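You operate a simulated robot arm through the tools that you are given. There is no shell and no other tool. Be economical: measure what you need, move in short steps, check, and stop when the job is done.

The job below is to be done with a simulated robot arm. You get a single attempt, and the scene is never put back.

## Task
Take the purple comb and leave it on the blue cover. Take the dirty filter and leave it on the right mat. Put the copper sleeve on the top of the sorting bench away on the lower shelf of the sorting bench. Fetch the plug from the top of the motor bench and stand it on top of the small coil there. Take the rubber foot from the top of the packing table and put it on the silver block there. Take the blue relay on the top of the sorting bench and put it away on the ledge of the wall rack. Put the blue can from the top of the sorting bench on the lower shelf of the sorting bench. Do these in any order. Set down upright: purple comb, plug, blue relay, can.

Only the result counts: the job must be done as asked and must still hold three seconds after the hand-in. Knocking over, shifting, dropping, spilling or breaking anything else fails it. Lids that push on must go on centred and level and be pressed home; caps that screw on are set level and turned clockwise until they are tight.

## Robot
A 6-joint arm with a two-finger parallel gripper on a trunk, on a base that drives. Base frame: it is fixed to the floor where the robot stands at the start and does not move with it; the origin is under the middle of the robot, x ahead of it, y to its left, z up. Units: cm, degrees, N and s.
Its first joint turns from -166.0 to 166.0 degrees. Places, roughly: blue cover (15x10x1 cm) [160, 0, 90]; blue relay [-625, 400, 100]; can [-625, 375, 100]; copper sleeve (4x4x5 cm) [-640, 310, 90]; dirty filter (13x9x5 cm) [-90, -190, 90]; ledge of the wall rack (34x20 cm) [328, -44, 96]; lower shelf of the sorting bench [-620, 360, 30]; plug (3x3x5 cm) [-150, -190, 90]; purple comb [50, 0, 100]; right mat [-90, 0, 80]; rubber foot (4x4x3 cm) [-390, -160, 80]; silver block (8x5x3 cm) [-400, -150, 80]; small coil [-150, -200, 100]. Payload 3.91 kg.
Tool frame: the origin (TCP) lies between the finger pads and is the grasp point; the fingertips stand 3 cm ahead of it; z points along the fingers, y is the line along which they close. The gripper opens to 11 cm. The fingers are 2 cm wide and 1 cm thick; the gripper's body (4.8 by 11.2 cm) begins 5.5 cm behind the TCP.
Orientation is that of the tool frame in the base frame, as a unit quaternion [x, y, z, w]. With the fingers straight down and closing along the base's y, the tool's x points along the base's -x, its y along +y and its z along -z.

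## Interface
- The arm moves only by the tool apply_moves. Its argument "commands" is a list of rows, each a list of 7 numbers: the shift along the tool's x, y, z in cm, then the turn, a rotation vector about the tool's x, y, z in degrees, then the gripper command, from -1 (fully open) to 1 (shut), values between in proportion. In form: [[dx, dy, dz, wx, wy, wz, gripper], ...]. A call has 1 to 10 rows; each row is the pose to reach, as a shift and turn from the pose commanded when the call began, along the tool's axes at that moment. Rows are played at 5 a second. More than 5 cm and 8.6 degrees between two rows, or a gripper value outside its range, and nothing of the call is played. A pose out of reach is approached as far as the arm can. The call stops where the force on the tool passes 40 N (or 10 N more than at its start, if that is more) or the arm is blocked; 0.2 s more then pass. Each finger travels about 15.3 cm/s and halts on what it meets, pressing with about 30 N; the grip force reading is that of the motor and also rises with nothing between the fingers. The clock runs only during rows and for 0.2 s after the last one: add rows that repeat a pose to give the fingers time. It gives the time, the measured TCP pose, the force on the tool (base axes), the opening and the grip force at its end, in the units of the frame above (readings bear some noise), with the torque about the TCP (base axes, N m) and any sound that the robot's microphone picked up.
- Cameras (640 x 400 px; columns grow to the right, rows downward): "scene" is now at [11.32, 15.61, 135.43]; the picture's right is [-0.98, 0.21, 0.00], its down [0.15, 0.70, -0.70] and it looks along [-0.14, -0.69, -0.71] (base axes); focal length 214 px, centre (320, 200). "wrist" rides on the gripper at [7.2, 1.7, -10.3] in the tool frame; the picture's right is [-0.23, 0.97, 0.00], its down [-0.76, -0.18, -0.62] and it looks along [-0.61, -0.14, 0.78] (tool axes); focal length 222 px, centre (320, 200). There is no depth. A picture from a camera that has moved, and an enlarged one, comes with that camera's place and axes in the base frame and with its lens.
- grab_frame(camera): a new picture of that camera. No time passes.
- drive_base(legs): drives the robot by 1 to 6 legs, each [ahead, turn to the left] in cm and degrees, along the robot's own axes; the way and the turn of a leg run together, so that a leg with both is an arc; at most 150 cm and 180 degrees a leg. The arm and the cameras ride along, it lands a little off, and it stops where it bumps. It gives what a move gives.
- head_to(pan, tilt): turns the head with the scene camera to pan (to the left, within 120 degrees either way) and tilt (down, from -29 to 69), counted from straight ahead of the robot. It gives what a move gives.
- enlarge(camera, box): a new picture of the part [left, top, right, bottom] of that camera's present view, enlarged. No time passes.
- hand_in(): hands the job in; it is judged then, once.

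Work in short steps. Places have to be worked out from the pictures, the camera data and where the tool is seen: move nearer, look again, correct. Check each grasp and each placing, and mend what went wrong. You have 207 turns and 180 pictures in all, those below and enlarged ones among them. Open the gripper and draw the arm clear of the work before you hand the job in, unless the task says otherwise; then end with one line.

The tools are called as name(argument=value, ...) on one line, values as JSON. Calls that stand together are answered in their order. apply_moves: Moves the arm, as the interface text tells. Its arguments: {"type":"object","properties":{"commands":{"type":"array"}},"required":["commands"]} The other tools are called the same way: drive_base (legs) drives the base; head_to (pan, tilt) turns the head that bears the scene camera; grab_frame (camera) takes a picture; enlarge (camera, box) takes an enlarged picture of a part of a camera's view; hand_in () hands the job in.

At the start:

```text
time_s: 0.0
tool_pos: [-42.38, -24.25, 111.7]
orientation: [0.0, 1.0, -0.001, -0.001]
wrist_force: [0.5, 0.1, -0.5]
torque: [0.04, 0.0, -0.01]
gripper_width: 11.01
grip_force: 0.1
robot x, y, heading: [0.18, 0.32, 0.1]
head pan, tilt: [-101.9, 45.5]
```

scene: 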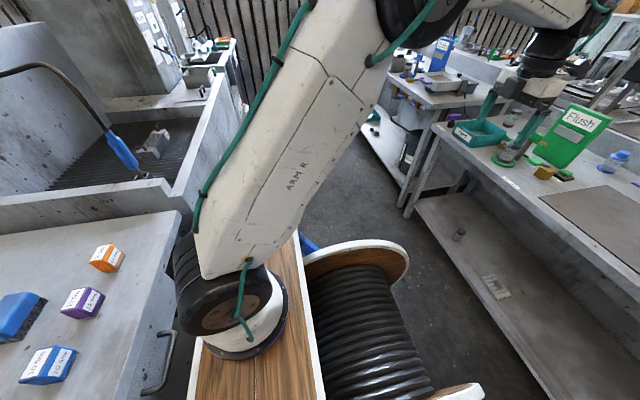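
wrist: 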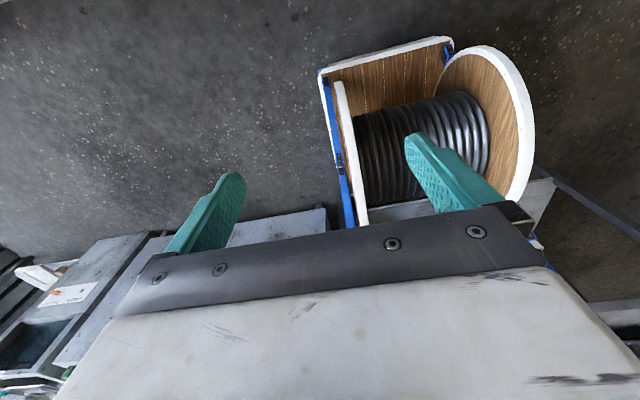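

The scene camera looks toward -y now. I look ahead to find the comb and blue cover.

head_to(pan=0, tilt=35)

grab_frame(camera="scene")

head_to(pan=110, tilt=35)

grab_frame(camera="scene")

```text
time_s: 1.8
tool_pos: [-42.55, -24.21, 111.61]
orientation: [0.0, 1.0, 0.0, 0.0]
wrist_force: [-0.3, -0.3, 0.5]
torque: [0.02, 0.0, -0.02]
gripper_width: 11.0
grip_force: 0.0
robot x, y, heading: [-0.41, 0.06, -0.1]
head pan, tilt: [0.0, 35.0]
```

```text
177 pictures are left
camera scene: at [21.79, 23.53, 136.98], right [0.0, -1.0, 0.0], down [-0.57, 0.0, -0.82], along [0.82, 0.0, -0.57], focal length 214 px, centre (320, 200)
```

scene: 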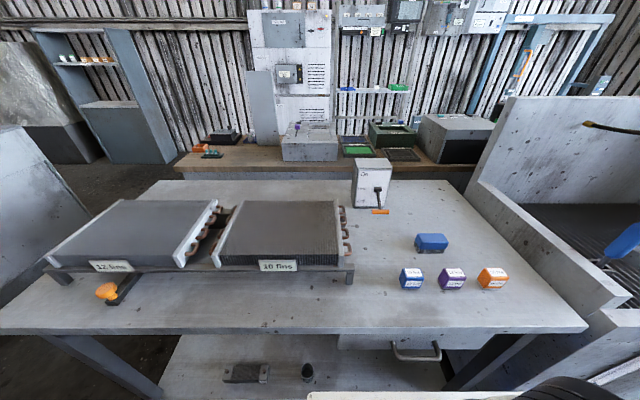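

```text
time_s: 3.7
tool_pos: [-42.55, -24.15, 111.57]
orientation: [0.001, 1.0, 0.0, 0.0]
wrist_force: [0.0, -0.2, -0.9]
torque: [-0.03, 0.01, -0.04]
gripper_width: 10.98
grip_force: 0.0
robot x, y, heading: [-0.49, 0.15, -0.2]
head pan, tilt: [110.0, 35.0]
```

```text
176 pictures are left
camera scene: at [9.98, 31.81, 136.98], right [0.94, 0.34, 0.0], down [0.2, -0.54, -0.82], along [-0.28, 0.77, -0.57], focal length 214 px, centre (320, 200)
```

scene: 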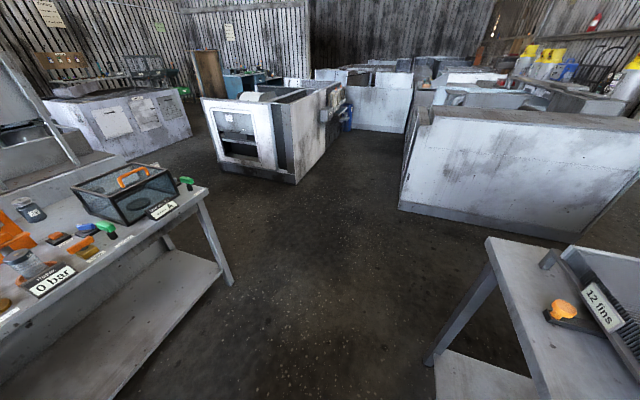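

I enlarge the front area: combs and the wall bench.

head_to(pan=-15, tilt=35)

enlarge(camera="scene", box=[100, 60, 420, 190])

enlarge(camera="scene", box=[240, 180, 480, 330])

```text
time_s: 5.7
tool_pos: [-42.36, -24.19, 111.65]
orientation: [0.001, 1.0, 0.0, -0.001]
wrist_force: [-0.2, -0.3, 0.1]
torque: [-0.01, 0.03, -0.01]
gripper_width: 10.96
grip_force: 0.0
robot x, y, heading: [-0.0, 0.08, -0.0]
head pan, tilt: [-15.0, 35.0]
```

```text
2.00 times, centred on (260, 125) of scene
camera zoom: at [21.49, 21.26, 136.98], right [-0.26, -0.97, 0.0], down [-0.55, 0.15, -0.82], along [0.79, -0.21, -0.57], focal length 429 px, centre (440, 350)
```

zoom: 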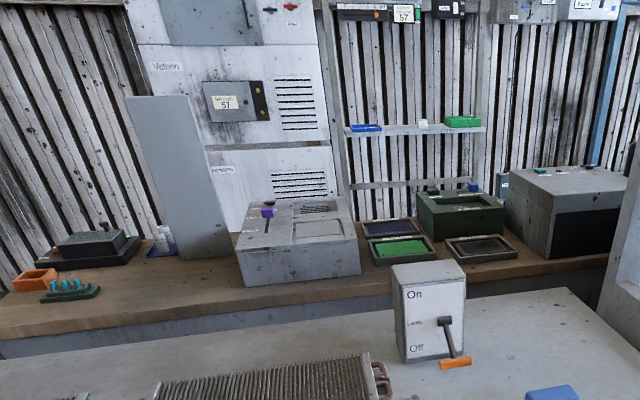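

```text
2.67 times, centred on (360, 255) of scene
camera zoom: at [21.49, 21.26, 136.98], right [-0.26, -0.97, 0.0], down [-0.55, 0.15, -0.82], along [0.79, -0.21, -0.57], focal length 572 px, centre (213, 53)
```

zoom: 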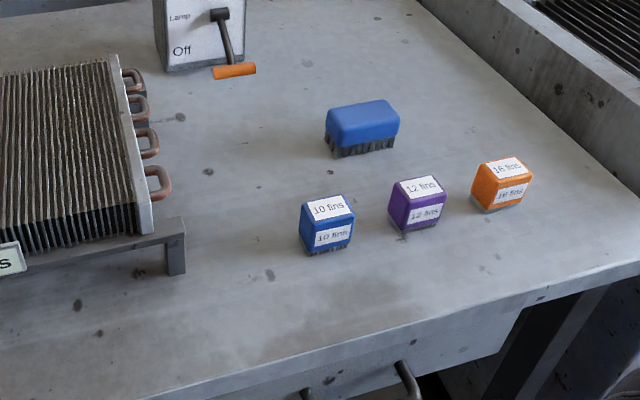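

Layout is consistent: combs on the table ahead, blue cover on the island bench at x≈160, rack behind it. Now I look backward for the mat and benches.

head_to(pan=120, tilt=30)

grab_frame(camera="scene")

head_to(pan=-120, tilt=30)

grab_frame(camera="scene")

head_to(pan=-70, tilt=30)

grab_frame(camera="scene")

head_to(pan=50, tilt=30)

grab_frame(camera="scene")

```text
time_s: 7.9
tool_pos: [-42.48, -24.1, 111.62]
orientation: [0.0, 1.0, 0.001, 0.0]
wrist_force: [0.5, 0.7, -0.4]
torque: [0.02, -0.04, -0.05]
gripper_width: 11.0
grip_force: 0.0
robot x, y, heading: [-0.56, 0.16, 0.2]
head pan, tilt: [120.0, 30.0]
```

```text
173 pictures are left
camera scene: at [8.47, 31.37, 137.76], right [0.87, 0.5, 0.0], down [0.25, -0.43, -0.87], along [-0.43, 0.75, -0.5], focal length 214 px, centre (320, 200)
```

scene: 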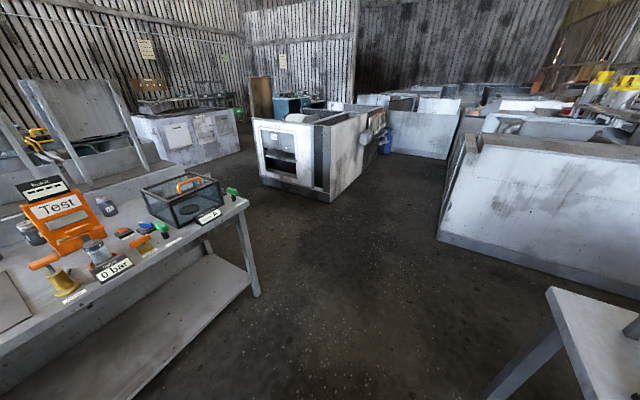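

```text
time_s: 11.3
tool_pos: [-42.43, -24.19, 111.75]
orientation: [0.0, 1.0, -0.001, 0.0]
wrist_force: [0.6, 0.3, -0.3]
torque: [-0.01, 0.02, -0.01]
gripper_width: 10.99
grip_force: 0.1
robot x, y, heading: [-0.27, 0.14, 0.2]
head pan, tilt: [-120.0, 30.0]
```

```text
172 pictures are left
camera scene: at [8.46, 15.7, 137.76], right [-0.87, 0.5, 0.0], down [0.25, 0.43, -0.87], along [-0.43, -0.75, -0.5], focal length 214 px, centre (320, 200)
```

scene: 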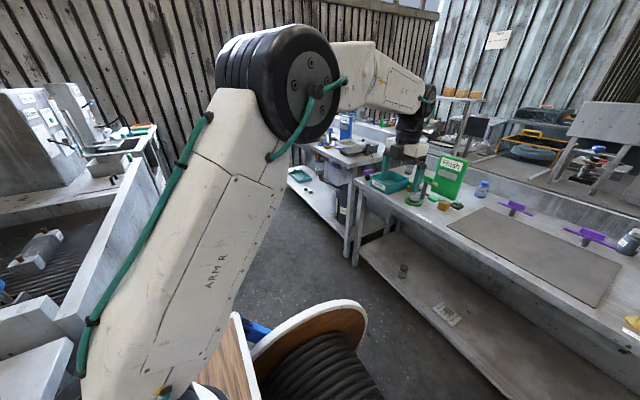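

```text
time_s: 12.5
tool_pos: [-42.43, -24.17, 111.71]
orientation: [0.0, 1.0, 0.0, -0.001]
wrist_force: [-0.1, 0.2, -0.5]
torque: [-0.01, -0.02, -0.01]
gripper_width: 11.02
grip_force: 0.1
robot x, y, heading: [-0.19, 0.25, 0.2]
head pan, tilt: [-70.0, 30.0]
```

```text
171 pictures are left
camera scene: at [16.07, 15.03, 137.76], right [-0.94, -0.34, 0.0], down [-0.17, 0.47, -0.87], along [0.3, -0.81, -0.5], focal length 214 px, centre (320, 200)
```

scene: 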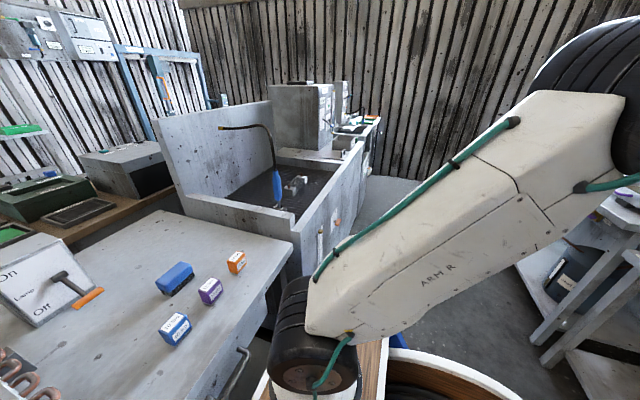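

```text
time_s: 14.5
tool_pos: [-42.42, -24.23, 111.64]
orientation: [0.0, 1.0, 0.0, -0.001]
wrist_force: [-0.3, -0.2, 0.4]
torque: [0.02, -0.04, 0.01]
gripper_width: 10.99
grip_force: 0.0
robot x, y, heading: [0.05, -0.11, -0.2]
head pan, tilt: [50.0, 30.0]
```

```text
170 pictures are left
camera scene: at [18.8, 30.46, 137.76], right [0.77, -0.64, 0.0], down [-0.32, -0.38, -0.87], along [0.56, 0.66, -0.5], focal length 214 px, centre (320, 200)
```

scene: 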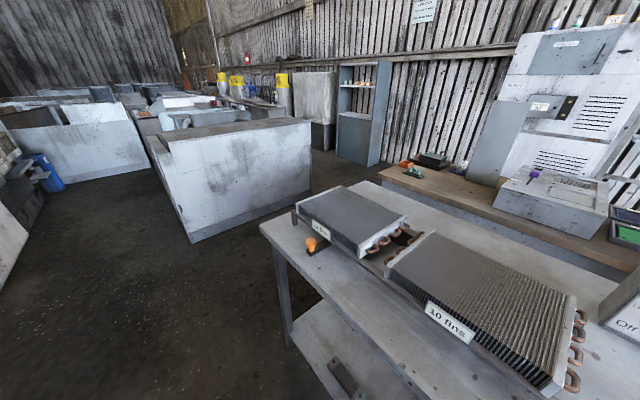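

The mat at (-90,0) spans about y −22..22, and the comb is around (51,-6,95), too close to the axis. I raise the arm a bit, then back the base off and turn left 90°.

apply_moves(commands=[[0, 0, -4, 0, 0, 0, -1], [0, 0, -8, 0, 0, 0, -1], [0, 0, -10, 0, 0, 0, -1]])

drive_base(legs=[[-12, 0], [0, 90]])

head_to(pan=-90, tilt=45)

grab_frame(camera="scene")

```text
time_s: 15.3
tool_pos: [-42.46, -24.38, 121.64]
orientation: [0.0, 1.0, 0.0, 0.001]
wrist_force: [0.1, -0.5, 0.1]
torque: [-0.03, -0.02, -0.04]
gripper_width: 10.98
grip_force: 0.0
robot x, y, heading: [-0.18, -0.01, 0.0]
head pan, tilt: [50.0, 30.0]
```

```text
time_s: 20.3
tool_pos: [11.87, -42.66, 121.64]
orientation: [-0.703, 0.711, 0.0, 0.0]
wrist_force: [0.3, 0.2, -0.4]
torque: [-0.01, 0.04, 0.02]
gripper_width: 10.98
grip_force: 0.1
robot x, y, heading: [-11.53, 0.15, 89.0]
head pan, tilt: [50.0, 30.0]
```

```text
time_s: 22.5
tool_pos: [11.85, -42.8, 121.59]
orientation: [-0.703, 0.711, 0.0, 0.0]
wrist_force: [-0.2, 0.1, 0.3]
torque: [0.01, 0.0, -0.02]
gripper_width: 10.99
grip_force: 0.0
robot x, y, heading: [-11.69, 0.24, 89.0]
head pan, tilt: [-90.0, 45.0]
```

```text
169 pictures are left
camera scene: at [-27.15, 13.25, 135.5], right [-0.01, -1.0, 0.0], down [-0.71, 0.01, -0.71], along [0.71, -0.01, -0.71], focal length 214 px, centre (320, 200)
```

scene: 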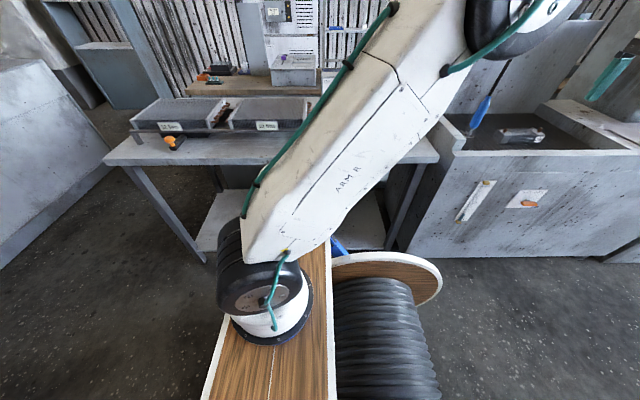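

The tool is at (11.9,-42.7), with tool x along −Y and tool y along −X. I move it toward above the comb by about (35,33) cm.

apply_moves(commands=[[-3.3, -3.5, 0, 0, 0, 0, -1], [-6.6, -7, 0, 0, 0, 0, -1], [-9.9, -10.5, 0, 0, 0, 0, -1], [-13.2, -14, 0, 0, 0, 0, -1], [-16.5, -17.5, 0, 0, 0, 0, -1], [-19.8, -21, 0, 0, 0, 0, -1], [-23.1, -24.5, 0, 0, 0, 0, -1], [-26.4, -28, 0, 0, 0, 0, -1], [-29.7, -31.5, 0, 0, 0, 0, -1], [-33, -35, 0, 0, 0, 0, -1]])

grab_frame(camera="wrist")

grab_frame(camera="scene")

```text
time_s: 24.7
tool_pos: [47.14, -9.97, 121.65]
orientation: [-0.703, 0.711, 0.0, -0.001]
wrist_force: [-1.0, -1.3, -0.2]
torque: [0.02, -0.04, -0.06]
gripper_width: 11.02
grip_force: 0.1
robot x, y, heading: [-12.25, 0.39, 89.2]
head pan, tilt: [-90.0, 45.0]
```

```text
168 pictures are left
camera wrist: at [45.27, -17.43, 131.99], right [-0.97, 0.24, 0.0], down [0.19, 0.76, 0.62], along [0.15, 0.61, -0.78], focal length 222 px, centre (320, 200)
```

wrist: 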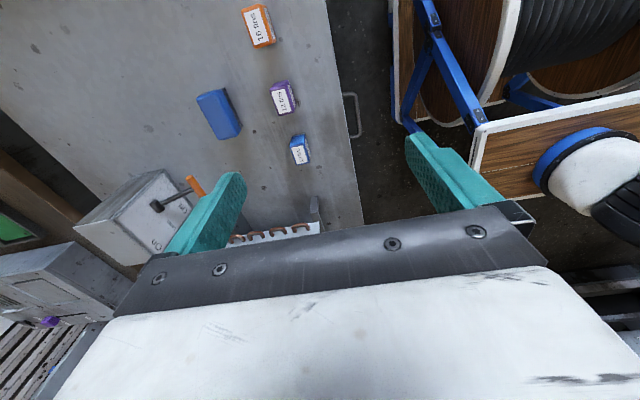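

```text
167 pictures are left
camera scene: at [-27.17, 13.22, 135.5], right [-0.01, -1.0, 0.0], down [-0.71, 0.01, -0.71], along [0.71, -0.01, -0.71], focal length 214 px, centre (320, 200)
```

scene: 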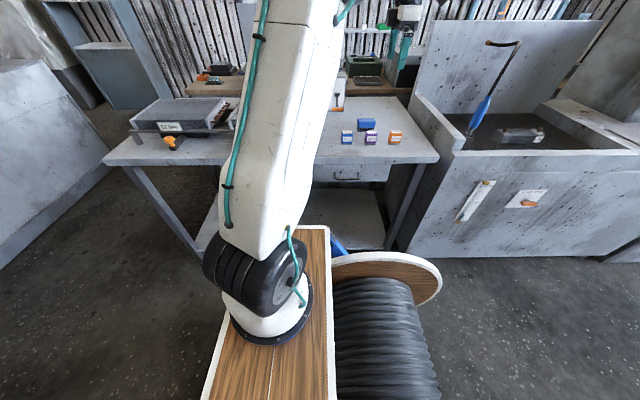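

Triangulating: the comb is near (53.6,-9,92). I move over it and lower to z≈108, then look.

apply_moves(commands=[[-0.5, -3.2, 3, 0, 0, 0, -1], [-1, -6.4, 6, 0, 0, 0, -1], [-1, -6.4, 10, 0, 0, 0, -1], [-1, -6.4, 13.5, 0, 0, 0, -1]])

grab_frame(camera="wrist")

enlarge(camera="scene", box=[320, 80, 440, 155])

```text
time_s: 25.7
tool_pos: [53.57, -9.03, 108.1]
orientation: [-0.703, 0.711, 0.0, 0.001]
wrist_force: [0.3, 0.0, 1.0]
torque: [0.0, -0.03, 0.0]
gripper_width: 11.0
grip_force: 0.0
robot x, y, heading: [-11.97, -0.06, 89.4]
head pan, tilt: [-90.0, 45.0]
```

```text
166 pictures are left
camera wrist: at [51.81, -16.5, 118.33], right [-0.97, 0.24, 0.0], down [0.19, 0.76, 0.62], along [0.15, 0.6, -0.78], focal length 222 px, centre (320, 200)
```

wrist: 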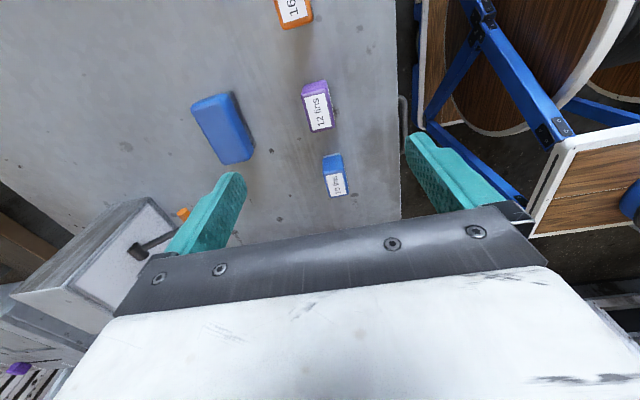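

```text
5.33 times, centred on (380, 118) of scene
camera zoom: at [-27.16, 13.25, 135.49], right [-0.01, -1.0, 0.0], down [-0.71, 0.01, -0.71], along [0.71, -0.01, -0.71], focal length 1144 px, centre (0, 640)
```

zoom: 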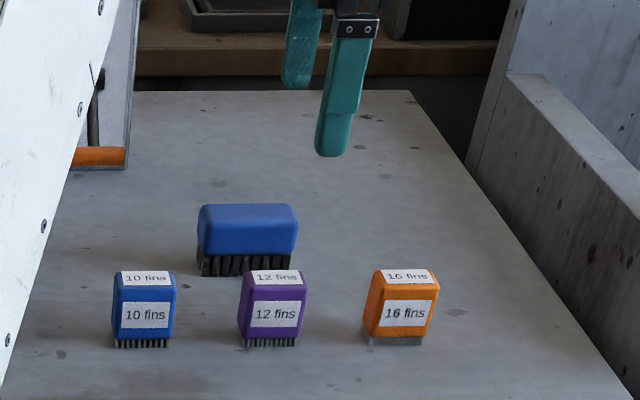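

The comb is about 2.7 cm thick in x, 4.8 wide in y, z≈88.6–93.5, centred at (53.6,-9.2). I narrow the fingers and descend to z≈93, then close.

apply_moves(commands=[[0.1, 0, 4, 0, 0, 0, -0.2], [0.1, 0, 8, 0, 0, 0, -0.2], [0.1, 0, 12, 0, 0, 0, -0.2], [0.1, 0, 15.2, 0, 0, 0, -0.2]])

enlarge(camera="scene", box=[320, 80, 440, 155])

```text
time_s: 26.7
tool_pos: [53.63, -9.12, 92.94]
orientation: [-0.704, 0.711, 0.0, 0.0]
wrist_force: [-0.1, -1.4, -0.1]
torque: [-0.02, -0.01, -0.02]
gripper_width: 6.61
grip_force: 0.1
robot x, y, heading: [-12.08, -0.28, 89.4]
head pan, tilt: [-90.0, 45.0]
```

```text
5.33 times, centred on (380, 118) of scene
camera zoom: at [-27.16, 13.25, 135.5], right [-0.01, -1.0, 0.0], down [-0.71, 0.01, -0.71], along [0.71, -0.01, -0.71], focal length 1144 px, centre (0, 640)
```

zoom: 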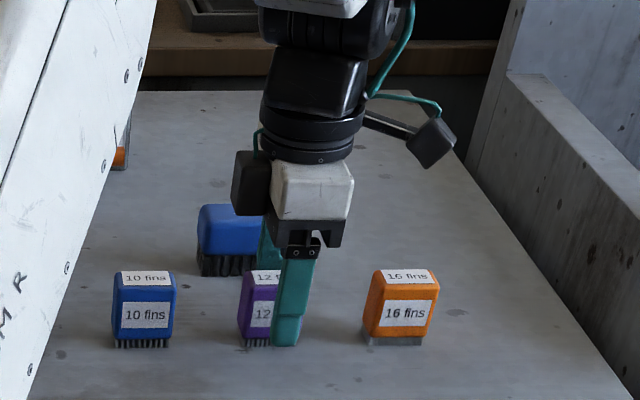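

The comb centre is about 0.7 cm further toward +y; I correct and close.

apply_moves(commands=[[-0.7, 0, 0, 0, 0, 0, -0.2], [-0.7, 0, 0, 0, 0, 0, 1], [-0.7, 0, 0, 0, 0, 0, 1], [-0.7, 0, 0, 0, 0, 0, 1], [-0.7, 0, 0, 0, 0, 0, 1], [-0.7, 0, -4, 0, 0, 0, 1]])

enlarge(camera="scene", box=[320, 80, 440, 155])

```text
time_s: 28.1
tool_pos: [53.75, -8.61, 97.02]
orientation: [-0.703, 0.711, 0.0, -0.001]
wrist_force: [0.2, 0.1, -0.2]
torque: [0.01, 0.01, 0.01]
gripper_width: 3.08
grip_force: 0.1
robot x, y, heading: [-12.27, 0.04, 89.4]
head pan, tilt: [-90.0, 45.0]
```

```text
5.33 times, centred on (380, 118) of scene
camera zoom: at [-27.12, 13.24, 135.5], right [-0.01, -1.0, 0.0], down [-0.71, 0.01, -0.71], along [0.71, -0.01, -0.71], focal length 1144 px, centre (0, 640)
```

zoom: 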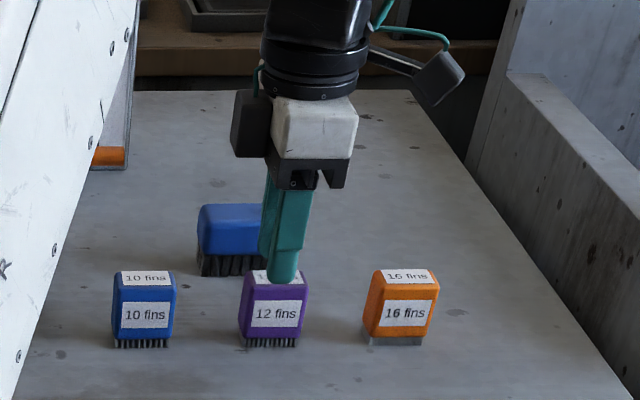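

The comb stayed behind; the width reads 3.08 with no force. I check the gripper state by holding one row.

apply_moves(commands=[[0, 0, 0, 0, 0, 0, 1]])

enlarge(camera="wrist", box=[160, 40, 480, 240])

```text
time_s: 28.5
tool_pos: [53.85, -8.52, 97.17]
orientation: [-0.703, 0.711, 0.0, 0.001]
wrist_force: [-0.6, -1.3, 0.7]
torque: [-0.03, 0.0, 0.0]
gripper_width: 0.01
grip_force: 30.5
robot x, y, heading: [-11.79, 0.2, 89.2]
head pan, tilt: [-90.0, 45.0]
```

```text
2.00 times, centred on (320, 140) of wrist
camera zoom: at [51.92, -15.91, 107.35], right [-0.97, 0.24, 0.0], down [0.19, 0.76, 0.62], along [0.15, 0.61, -0.78], focal length 444 px, centre (320, 320)
```

zoom: 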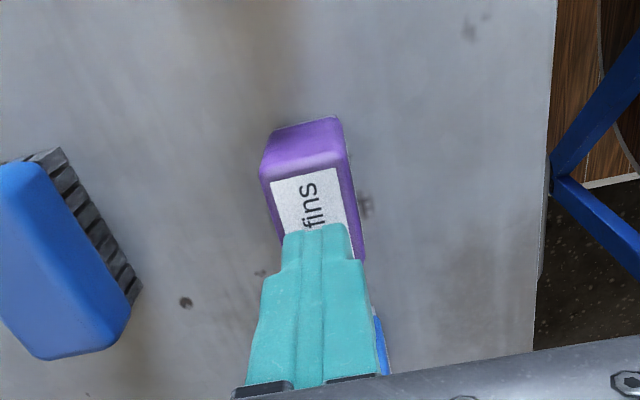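

I missed or slipped. I reopen, descend again slightly lower, close without lifting and read.

apply_moves(commands=[[0, 0, 0, 0, 0, 0, -0.2], [0, 0, 0, 0, 0, 0, -0.2], [0, 0, 0, 0, 0, 0, -0.2], [0, 0, 2.5, 0, 0, 0, -0.2], [0, 0, 4.7, 0, 0, 0, -0.2], [0, 0, 4.7, 0, 0, 0, 1], [0, 0, 4.7, 0, 0, 0, 1], [0, 0, 4.7, 0, 0, 0, 1], [0, 0, 4.7, 0, 0, 0, 1]])

enlarge(camera="wrist", box=[160, 40, 480, 240])

```text
time_s: 30.5
tool_pos: [53.71, -8.65, 92.24]
orientation: [-0.703, 0.711, 0.0, 0.001]
wrist_force: [0.2, 0.0, 0.7]
torque: [0.02, 0.02, -0.01]
gripper_width: 2.95
grip_force: 29.5
robot x, y, heading: [-11.79, -0.12, 89.4]
head pan, tilt: [-90.0, 45.0]
```

```text
2.00 times, centred on (320, 140) of wrist
camera zoom: at [51.88, -16.07, 102.5], right [-0.97, 0.24, 0.0], down [0.19, 0.76, 0.62], along [0.15, 0.61, -0.78], focal length 444 px, centre (320, 320)
```

zoom: 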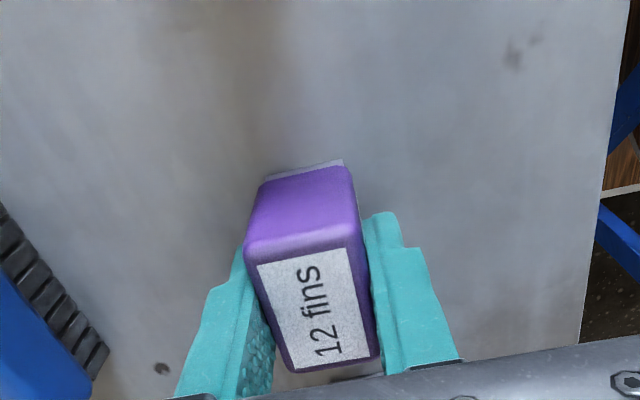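

Gripped firmly now (29.5 N at 2.95 cm). I lift slowly.

apply_moves(commands=[[0, 0, -0.5, 0, 0, 0, 1], [0, 0, -1, 0, 0, 0, 1], [0, 0, -2, 0, 0, 0, 1], [0, 0, -3.5, 0, 0, 0, 1], [0, 0, -5, 0, 0, 0, 1]])

enlarge(camera="scene", box=[320, 80, 440, 155])

```text
time_s: 31.7
tool_pos: [53.71, -8.56, 97.38]
orientation: [-0.703, 0.711, 0.001, -0.001]
wrist_force: [-0.8, 0.3, -0.3]
torque: [-0.02, 0.02, -0.04]
gripper_width: 2.95
grip_force: 29.9
robot x, y, heading: [-12.13, 0.05, 89.3]
head pan, tilt: [-90.0, 45.0]
```

```text
5.33 times, centred on (380, 118) of scene
camera zoom: at [-27.13, 13.24, 135.5], right [-0.01, -1.0, 0.0], down [-0.71, 0.01, -0.71], along [0.71, -0.01, -0.71], focal length 1144 px, centre (0, 640)
```

zoom: 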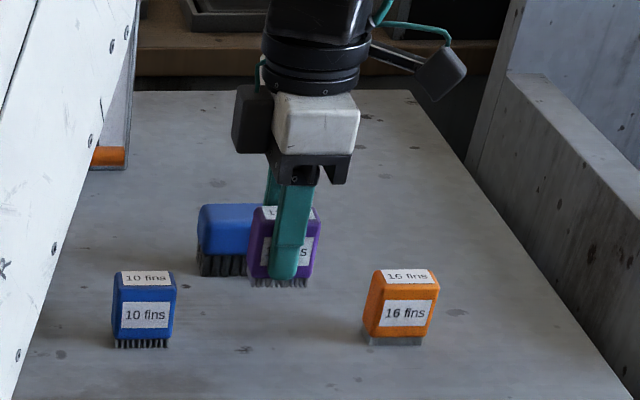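

The comb is held. I raise and retract a bit, then drive ahead past the table's left end.

apply_moves(commands=[[0, 0, -4.5, 0, 0, 0, 1], [0, 0, -9, 0, 0, 0, 1], [0, 0, -13.5, 0, 0, 0, 1], [0, 0, -18, 0, 0, 0, 1], [0, 0, -22, 0, 0, 0, 1], [0, 4, -24, 0, 0, 0, 1], [0, 8, -24, 0, 0, 0, 1]])

drive_base(legs=[[80, 0], [80, 0], [0, -90]])

head_to(pan=0, tilt=30)

grab_frame(camera="scene")

head_to(pan=-60, tilt=30)

grab_frame(camera="scene")

```text
time_s: 33.3
tool_pos: [45.9, -8.49, 121.23]
orientation: [-0.703, 0.712, 0.001, 0.0]
wrist_force: [1.0, -0.4, -2.4]
torque: [0.02, 0.02, 0.01]
gripper_width: 2.93
grip_force: 29.6
robot x, y, heading: [-11.99, 0.32, 89.3]
head pan, tilt: [-90.0, 45.0]
```

```text
time_s: 45.2
tool_pos: [-17.93, 100.58, 121.29]
orientation: [-0.015, 1.0, 0.0, 0.0]
wrist_force: [0.2, -0.1, -1.1]
torque: [0.0, -0.02, 0.01]
gripper_width: 2.94
grip_force: 29.4
robot x, y, heading: [-11.7, 158.22, 1.8]
head pan, tilt: [-90.0, 45.0]
```

```text
time_s: 46.9
tool_pos: [-17.82, 100.57, 121.21]
orientation: [-0.015, 1.0, -0.001, 0.0]
wrist_force: [0.6, -1.1, -1.2]
torque: [0.01, 0.01, -0.01]
gripper_width: 2.96
grip_force: 30.0
robot x, y, heading: [-12.29, 158.3, 1.7]
head pan, tilt: [0.0, 30.0]
```

```text
159 pictures are left
camera scene: at [9.5, 182.8, 137.76], right [0.03, -1.0, 0.0], down [-0.5, -0.01, -0.87], along [0.87, 0.03, -0.5], focal length 214 px, centre (320, 200)
```

scene: 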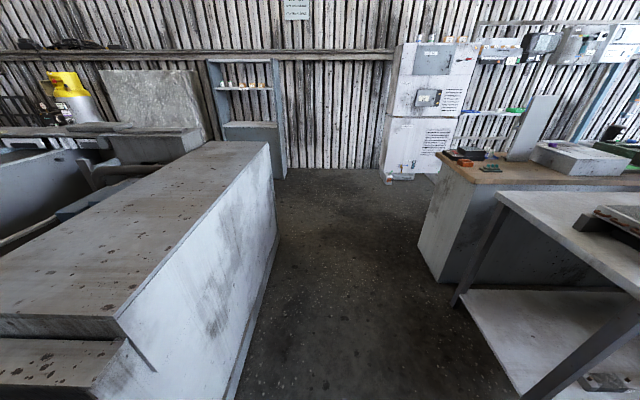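

```text
time_s: 48.2
tool_pos: [-17.91, 100.58, 121.22]
orientation: [-0.015, 1.0, -0.001, 0.0]
wrist_force: [-0.8, 0.0, -0.7]
torque: [0.04, 0.01, 0.02]
gripper_width: 2.95
grip_force: 29.7
robot x, y, heading: [-11.69, 158.74, 1.5]
head pan, tilt: [-60.0, 30.0]
```

```text
158 pictures are left
camera scene: at [5.22, 174.84, 137.76], right [-0.85, -0.53, 0.0], down [-0.26, 0.43, -0.87], along [0.46, -0.74, -0.5], focal length 214 px, centre (320, 200)
```

scene: 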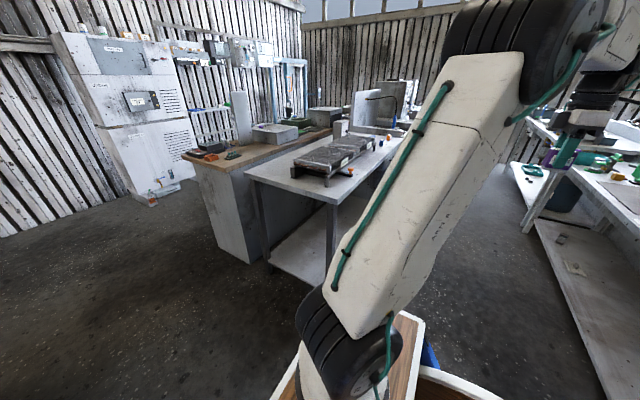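

The corridor is clear (bench end y≈94, left block y≈229). I drive on to x≈240 and turn right, then look at the bench from behind.

drive_base(legs=[[126, 0], [126, 0], [0, -91]])

head_to(pan=-40, tilt=35)

grab_frame(camera="scene")

head_to(pan=20, tilt=35)

grab_frame(camera="scene")

```text
time_s: 64.5
tool_pos: [184.79, 174.08, 121.23]
orientation: [0.708, 0.706, 0.0, 0.0]
wrist_force: [-0.1, 0.8, -1.0]
torque: [-0.01, -0.02, 0.02]
gripper_width: 2.96
grip_force: 30.5
robot x, y, heading: [242.43, 166.17, -90.1]
head pan, tilt: [-60.0, 30.0]
```

```text
time_s: 65.3
tool_pos: [184.6, 174.1, 121.22]
orientation: [0.708, 0.706, 0.0, 0.0]
wrist_force: [0.7, 0.9, -0.3]
torque: [0.0, 0.0, 0.02]
gripper_width: 2.96
grip_force: 29.6
robot x, y, heading: [242.32, 166.31, -90.5]
head pan, tilt: [-40.0, 35.0]
```

```text
157 pictures are left
camera scene: at [260.21, 146.48, 136.98], right [-0.76, 0.65, 0.0], down [0.37, 0.44, -0.82], along [-0.53, -0.63, -0.57], focal length 214 px, centre (320, 200)
```

scene: 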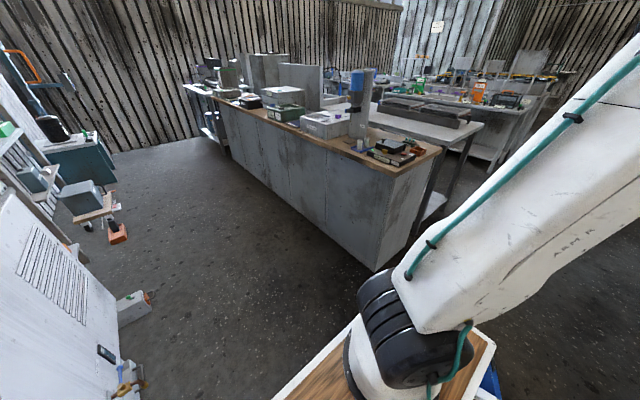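

```text
time_s: 66.6
tool_pos: [184.69, 174.12, 121.24]
orientation: [0.708, 0.706, 0.0, 0.0]
wrist_force: [0.3, -0.3, -1.3]
torque: [-0.01, 0.0, -0.01]
gripper_width: 2.95
grip_force: 29.6
robot x, y, heading: [242.32, 166.35, -90.1]
head pan, tilt: [20.0, 35.0]
```

```text
156 pictures are left
camera scene: at [268.88, 144.92, 136.98], right [-0.94, -0.34, 0.0], down [-0.19, 0.54, -0.82], along [0.28, -0.77, -0.57], focal length 214 px, centre (320, 200)
```

scene: 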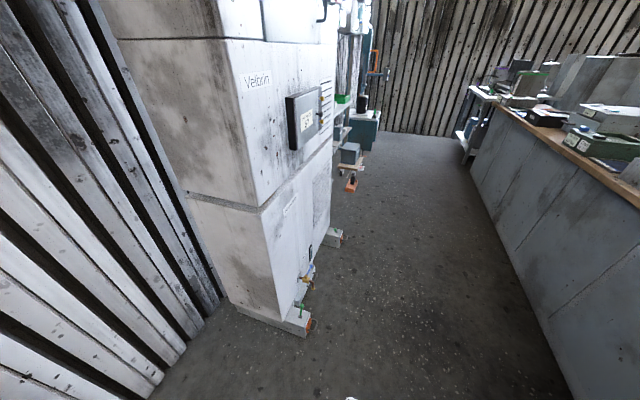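

Cabinet front is x≈290–297, bench far edge somewhere x≈165–182. I drive ahead 125 cm alongside the bench and look at the cover.

drive_base(legs=[[125, 0]])

head_to(pan=-60, tilt=45)

grab_frame(camera="scene")

grab_frame(camera="wrist")

```text
time_s: 72.9
tool_pos: [184.85, 48.21, 121.21]
orientation: [0.705, 0.709, -0.001, 0.0]
wrist_force: [-0.6, -0.2, -0.3]
torque: [0.05, 0.0, 0.0]
gripper_width: 2.95
grip_force: 29.6
robot x, y, heading: [242.76, 40.93, -89.5]
head pan, tilt: [20.0, 35.0]
```

```text
time_s: 74.5
tool_pos: [184.78, 48.19, 121.23]
orientation: [0.705, 0.71, 0.0, 0.0]
wrist_force: [-0.4, -0.1, -0.3]
torque: [0.02, 0.02, 0.03]
gripper_width: 2.96
grip_force: 30.3
robot x, y, heading: [242.63, 41.03, -89.7]
head pan, tilt: [-60.0, 45.0]
```

```text
155 pictures are left
camera scene: at [259.23, 23.86, 135.5], right [-0.51, 0.86, 0.0], down [0.61, 0.36, -0.71], along [-0.61, -0.36, -0.71], focal length 214 px, centre (320, 200)
```

scene: 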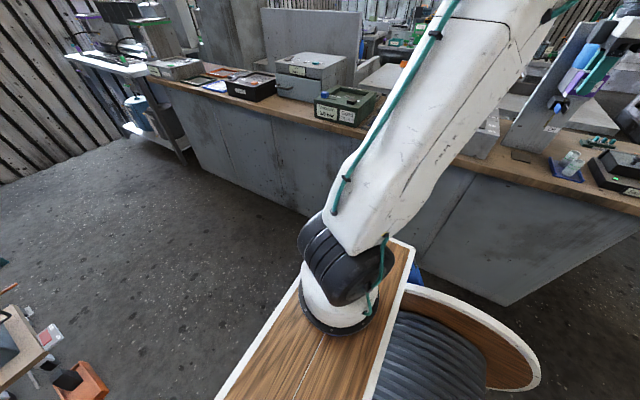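

```text
154 pictures are left
camera wrist: at [186.39, 55.29, 131.51], right [0.98, -0.22, 0.0], down [-0.17, -0.76, 0.62], along [-0.14, -0.61, -0.78], focal length 222 px, centre (320, 200)
```

wrist: 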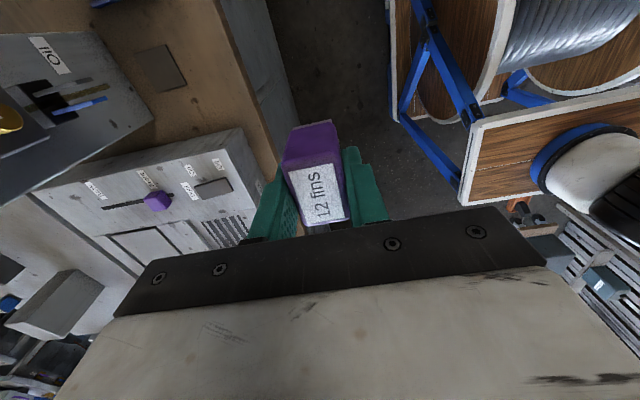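

Bench top looks ~z 85 with its edge at x≈170. I move the tool along −y to y≈10 to view the cover area with the wrist camera.

apply_moves(commands=[[-4.7, 0, 0, 0, 0, 0, 1], [-9.4, 0, 0, 0, 0, 0, 1], [-14, 0, 0, 0, 0, 0, 1], [-18.7, 0, 0, 0, 0, 0, 1], [-23.4, -0.5, 0, 0, 0, 0, 1], [-28, -1, 0, 0, 0, 0, 1], [-32.7, -1.5, 0, 0, 0, 0, 1], [-37, -2, 0, 0, 0, 0, 1], [-41, -2, 0, 0, 0, 0, 1]])

grab_frame(camera="scene")

grab_frame(camera="wrist")

```text
time_s: 76.5
tool_pos: [183.02, 7.35, 121.35]
orientation: [0.705, 0.709, 0.001, 0.0]
wrist_force: [-0.5, 1.1, -1.1]
torque: [0.0, 0.04, -0.02]
gripper_width: 2.98
grip_force: 29.9
robot x, y, heading: [242.57, 40.71, -89.6]
head pan, tilt: [-60.0, 45.0]
```

```text
153 pictures are left
camera scene: at [259.23, 23.9, 135.5], right [-0.51, 0.86, 0.0], down [0.61, 0.36, -0.71], along [-0.61, -0.36, -0.71], focal length 214 px, centre (320, 200)
```

scene: 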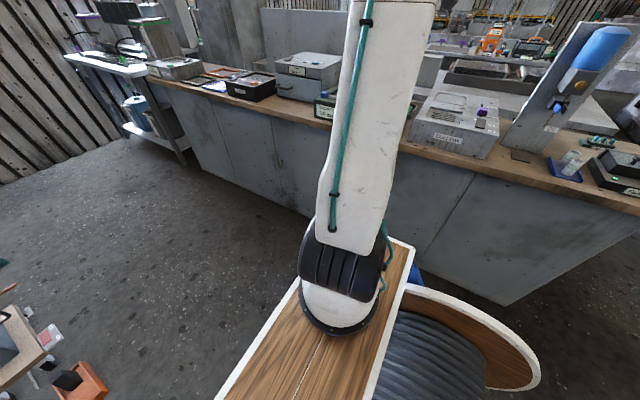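

```text
152 pictures are left
camera wrist: at [184.53, 14.47, 131.63], right [0.98, -0.22, 0.0], down [-0.17, -0.76, 0.62], along [-0.14, -0.61, -0.78], focal length 222 px, centre (320, 200)
```

wrist: 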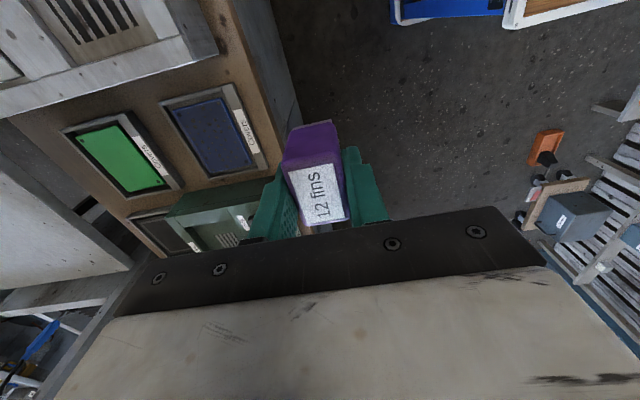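

The blue panel sits around (158,1). I enlarge to see the cover and its frame.

enlarge(camera="wrist", box=[60, 60, 300, 210])

```text
2.67 times, centred on (180, 135) of wrist
camera zoom: at [184.53, 14.47, 131.63], right [0.98, -0.22, 0.0], down [-0.17, -0.76, 0.62], along [-0.14, -0.61, -0.78], focal length 592 px, centre (693, 373)
```

zoom: 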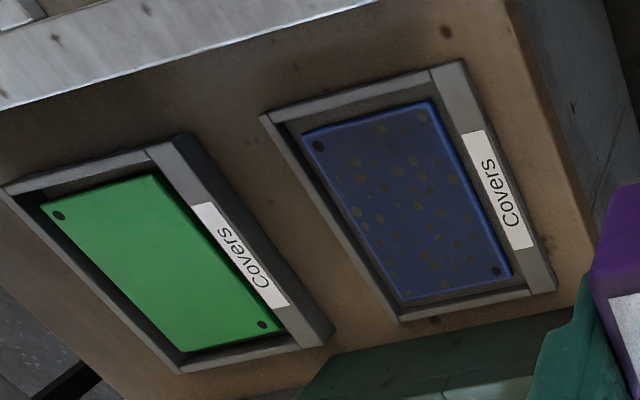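

The cover lies in a low-rimmed tray, its centre near (158,1), top z≈85–88. I move the comb above it and check.

apply_moves(commands=[[-1.3, -4.5, 0, 0, 0, 0, 1], [-2.6, -9, 0, 0, 0, 0, 1], [-4, -13.5, 0, 0, 0, 0, 1], [-5, -18, 0, 0, 0, 0, 1], [-6.3, -22, 3, 0, 0, 0, 1], [-6.3, -25, 7, 0, 0, 0, 1], [-6.3, -25, 11, 0, 0, 0, 1], [-6.3, -25, 15, 0, 0, 0, 1]])

grab_frame(camera="wrist")

head_to(pan=-75, tilt=30)

grab_frame(camera="scene")

```text
refused: row 5 steps farther than a row can; nothing moved
```

```text
150 pictures are left
camera wrist: at [184.53, 14.47, 131.63], right [0.98, -0.22, 0.0], down [-0.17, -0.76, 0.62], along [-0.14, -0.61, -0.78], focal length 222 px, centre (320, 200)
```

wrist: 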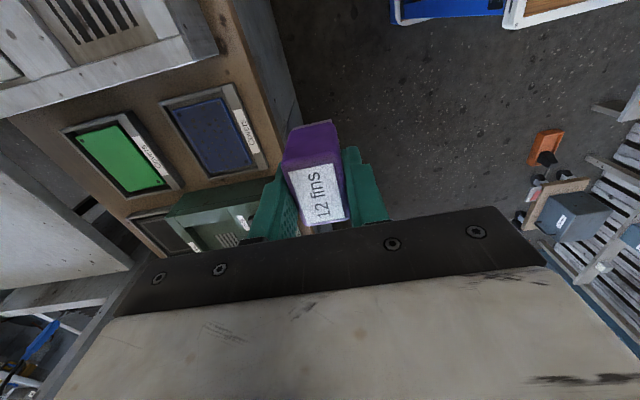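

```text
time_s: 77.2
tool_pos: [182.92, 7.52, 121.23]
orientation: [0.705, 0.71, 0.0, 0.0]
wrist_force: [-0.9, 0.8, -0.9]
torque: [0.04, 0.0, -0.03]
gripper_width: 2.94
grip_force: 29.9
robot x, y, heading: [242.69, 40.73, -89.5]
head pan, tilt: [-75.0, 30.0]
```

```text
149 pictures are left
camera scene: at [257.53, 25.57, 137.75], right [-0.27, 0.96, 0.0], down [0.48, 0.13, -0.87], along [-0.83, -0.23, -0.5], focal length 214 px, centre (320, 200)
```

scene: 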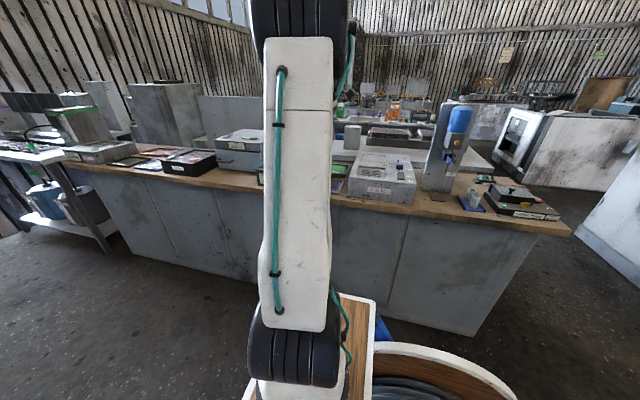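

One row stepped too far; I redo it with smaller steps.

apply_moves(commands=[[-1.3, -4.5, 0, 0, 0, 0, 1], [-2.6, -9, 0, 0, 0, 0, 1], [-4, -13.5, 0, 0, 0, 0, 1], [-5, -18, 0, 0, 0, 0, 1], [-6.3, -22, 1, 0, 0, 0, 1], [-6.3, -25, 4, 0, 0, 0, 1], [-6.3, -25, 8.5, 0, 0, 0, 1], [-6.3, -25, 13, 0, 0, 0, 1], [-6.3, -25, 16, 0, 0, 0, 1]])

grab_frame(camera="wrist")

```text
time_s: 79.2
tool_pos: [158.33, 0.68, 104.94]
orientation: [0.705, 0.709, 0.0, 0.0]
wrist_force: [-0.4, -0.2, -1.4]
torque: [-0.02, 0.03, 0.02]
gripper_width: 2.95
grip_force: 30.0
out of reach, approached as far as the arm can: row 5, 6, 7, 8, 9
robot x, y, heading: [242.56, 40.76, -89.5]
head pan, tilt: [-75.0, 30.0]
```

```text
148 pictures are left
camera wrist: at [159.95, 7.71, 115.22], right [0.98, -0.22, 0.0], down [-0.17, -0.76, 0.62], along [-0.14, -0.61, -0.78], focal length 222 px, centre (320, 200)
```

wrist: 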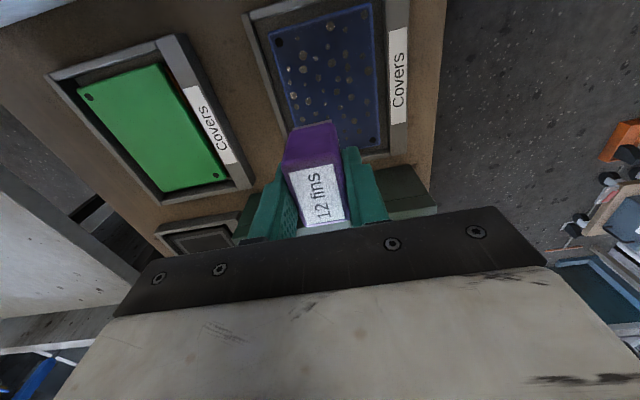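

The comb is over the cover (centre ≈(159.2,1.4)). The reach is near its limit; I try descending and watch the readings.

apply_moves(commands=[[0.3, 1.2, 2, 0, 0, 0, 1], [0.3, 1.2, 5, 0, 0, 0, 1], [0.3, 1.2, 8, 0, 0, 0, 1]])

```text
time_s: 80.0
tool_pos: [159.62, 0.93, 96.96]
orientation: [0.705, 0.71, 0.0, 0.0]
wrist_force: [-0.3, 0.2, -0.9]
torque: [-0.01, 0.02, 0.01]
gripper_width: 2.95
grip_force: 30.1
robot x, y, heading: [242.95, 40.97, -89.8]
head pan, tilt: [-75.0, 30.0]
```

Reach is fine. I descend further in small steps to detect contact.

apply_moves(commands=[[0, 0, 1, 0, 0, 0, 1], [0, 0, 2, 0, 0, 0, 1], [0, 0, 3, 0, 0, 0, 1], [0, 0, 3.5, 0, 0, 0, 1], [0, 0, 4, 0, 0, 0, 1]])

grab_frame(camera="wrist")

enlarge(camera="scene", box=[200, 120, 440, 270])

```text
time_s: 81.2
tool_pos: [159.62, 0.99, 93.14]
orientation: [0.704, 0.71, 0.0, -0.001]
wrist_force: [-0.2, 0.5, 3.2]
torque: [0.02, -0.06, 0.01]
gripper_width: 2.92
grip_force: 30.4
robot x, y, heading: [242.76, 40.86, -89.6]
head pan, tilt: [-75.0, 30.0]
```

```text
147 pictures are left
camera wrist: at [161.2, 8.15, 103.39], right [0.98, -0.22, 0.0], down [-0.17, -0.76, 0.62], along [-0.14, -0.61, -0.78], focal length 222 px, centre (320, 200)
```

wrist: 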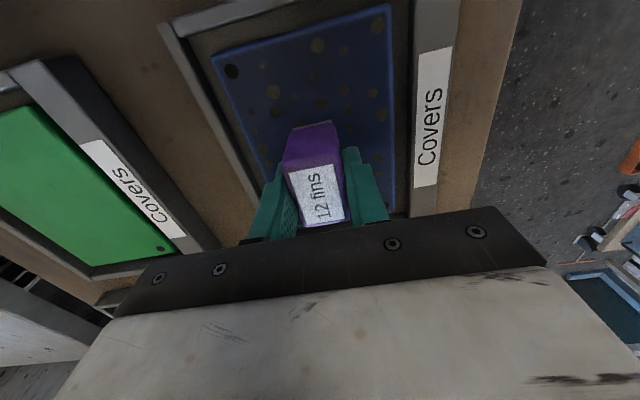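

```text
2.67 times, centred on (320, 195) of scene
camera zoom: at [257.53, 25.59, 137.76], right [-0.26, 0.96, 0.0], down [0.48, 0.13, -0.87], along [-0.83, -0.23, -0.5], focal length 572 px, centre (320, 213)
```

zoom: 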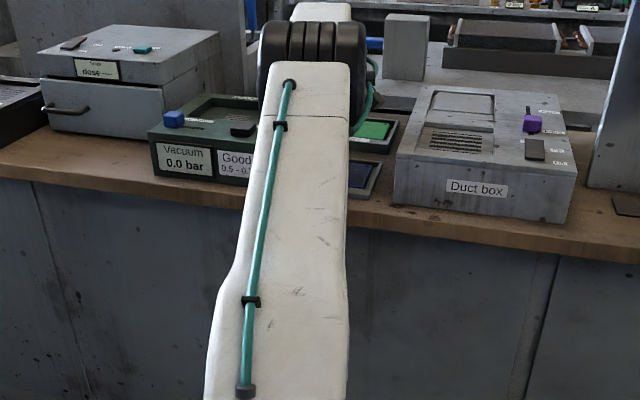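

A rising force (3.2 N) suggests first contact. I press slightly further to confirm.

apply_moves(commands=[[0, 0, 0.2, 0, 0, 0, 1], [0, 0, 0.4, 0, 0, 0, 1]])

```text
time_s: 81.8
tool_pos: [159.48, 1.0, 93.04]
orientation: [0.705, 0.71, -0.003, -0.001]
wrist_force: [1.4, -1.8, 29.3]
torque: [0.1, -0.2, -0.02]
gripper_width: 2.95
grip_force: 30.0
robot x, y, heading: [242.75, 40.78, -89.5]
head pan, tilt: [-75.0, 30.0]
```

Firm contact. I relax the press and open the fingers moderately, then rise.

apply_moves(commands=[[0, 0, -0.3, 0, 0, 0, 1], [0, 0, -0.3, 0, 0, 0, 0.3], [0, 0, -0.3, 0, 0, 0, -0.1], [0, 0, -0.3, 0, 0, 0, -0.1], [0, 0, -0.3, 0, 0, 0, -0.1], [0, 0, -2, 0, 0, 0, -0.1], [0, 0, -5, 0, 0, 0, -0.1], [0, 0, -9, 0, 0, 0, -0.1], [0, 0, -13, 0, 0, 0, -0.1]])

grab_frame(camera="wrist")

```text
time_s: 83.8
tool_pos: [159.67, 0.92, 105.44]
orientation: [0.705, 0.709, 0.001, 0.001]
wrist_force: [-0.1, -0.4, -0.4]
torque: [0.02, 0.01, 0.01]
gripper_width: 6.05
grip_force: 0.1
robot x, y, heading: [242.68, 40.83, -89.4]
head pan, tilt: [-75.0, 30.0]
```

```text
145 pictures are left
camera wrist: at [161.3, 8.02, 115.76], right [0.98, -0.22, 0.0], down [-0.17, -0.76, 0.62], along [-0.14, -0.61, -0.78], focal length 222 px, centre (320, 200)
```

wrist: 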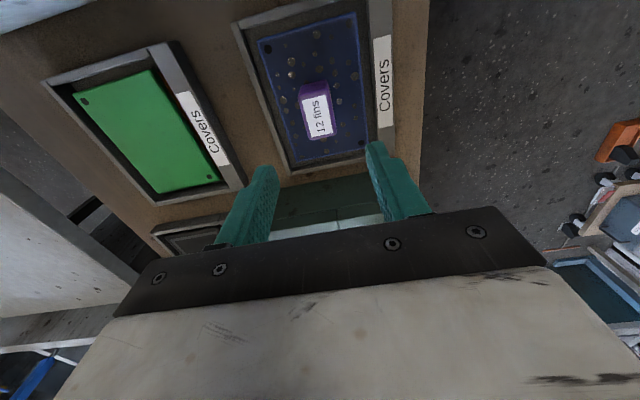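

The comb stands upright on the blue cover. I retract the arm high, and look at the wall rack ledge for later.

apply_moves(commands=[[0, 0, -4.5, 0, 0, 0, -0.1], [0, 0, -9, 0, 0, 0, -0.1], [0, 0, -13.5, 0, 0, 0, -0.1], [0, 0, -17, 0, 0, 0, -0.1], [0, 4.5, -17, 0, 0, 0, -0.1], [0, 9, -17, 0, 0, 0, -0.1], [0, 13.5, -17, 0, 0, 0, -0.1], [0, 18, -17, 0, 0, 0, -0.1], [0, 22.5, -17, 0, 0, 0, -0.1], [0, 26, -17, 0, 0, 0, -0.1]])

head_to(pan=50, tilt=20)

grab_frame(camera="scene")

head_to(pan=0, tilt=30)

grab_frame(camera="scene")

```text
time_s: 86.0
tool_pos: [185.7, 1.28, 122.57]
orientation: [0.705, 0.709, 0.0, 0.0]
wrist_force: [-0.4, -0.1, -0.2]
torque: [-0.01, -0.04, -0.01]
gripper_width: 6.06
grip_force: 0.0
out of reach, approached as far as the arm can: row 1, 2, 3, 4, 5
robot x, y, heading: [242.91, 40.75, -89.8]
head pan, tilt: [-75.0, 30.0]
```

```text
time_s: 88.1
tool_pos: [185.74, 1.16, 122.69]
orientation: [0.705, 0.709, 0.0, 0.0]
wrist_force: [-0.1, -0.7, 0.5]
torque: [0.01, 0.04, 0.03]
gripper_width: 6.06
grip_force: 0.1
robot x, y, heading: [242.23, 40.7, -89.7]
head pan, tilt: [50.0, 20.0]
```

```text
144 pictures are left
camera scene: at [273.42, 22.03, 139.36], right [-0.64, -0.77, 0.0], down [-0.26, 0.22, -0.94], along [0.72, -0.6, -0.34], focal length 214 px, centre (320, 200)
```

scene: 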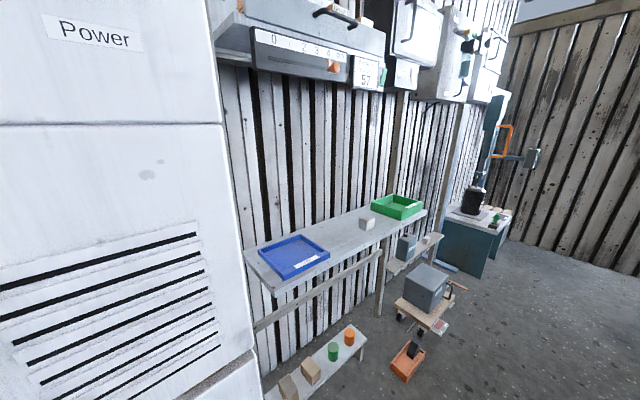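

```text
time_s: 89.2
tool_pos: [185.66, 1.36, 122.72]
orientation: [0.705, 0.71, 0.0, 0.0]
wrist_force: [-0.1, -0.4, -0.2]
torque: [-0.04, -0.02, 0.01]
gripper_width: 6.06
grip_force: 0.1
robot x, y, heading: [243.06, 40.9, -89.5]
head pan, tilt: [0.0, 30.0]
```

```text
143 pictures are left
camera scene: at [266.31, 18.93, 137.76], right [-1.0, -0.01, 0.0], down [0.0, 0.5, -0.87], along [0.01, -0.87, -0.5], focal length 214 px, centre (320, 200)
```

scene: 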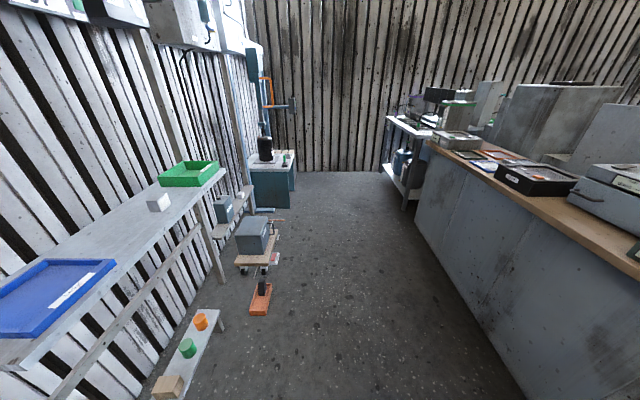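

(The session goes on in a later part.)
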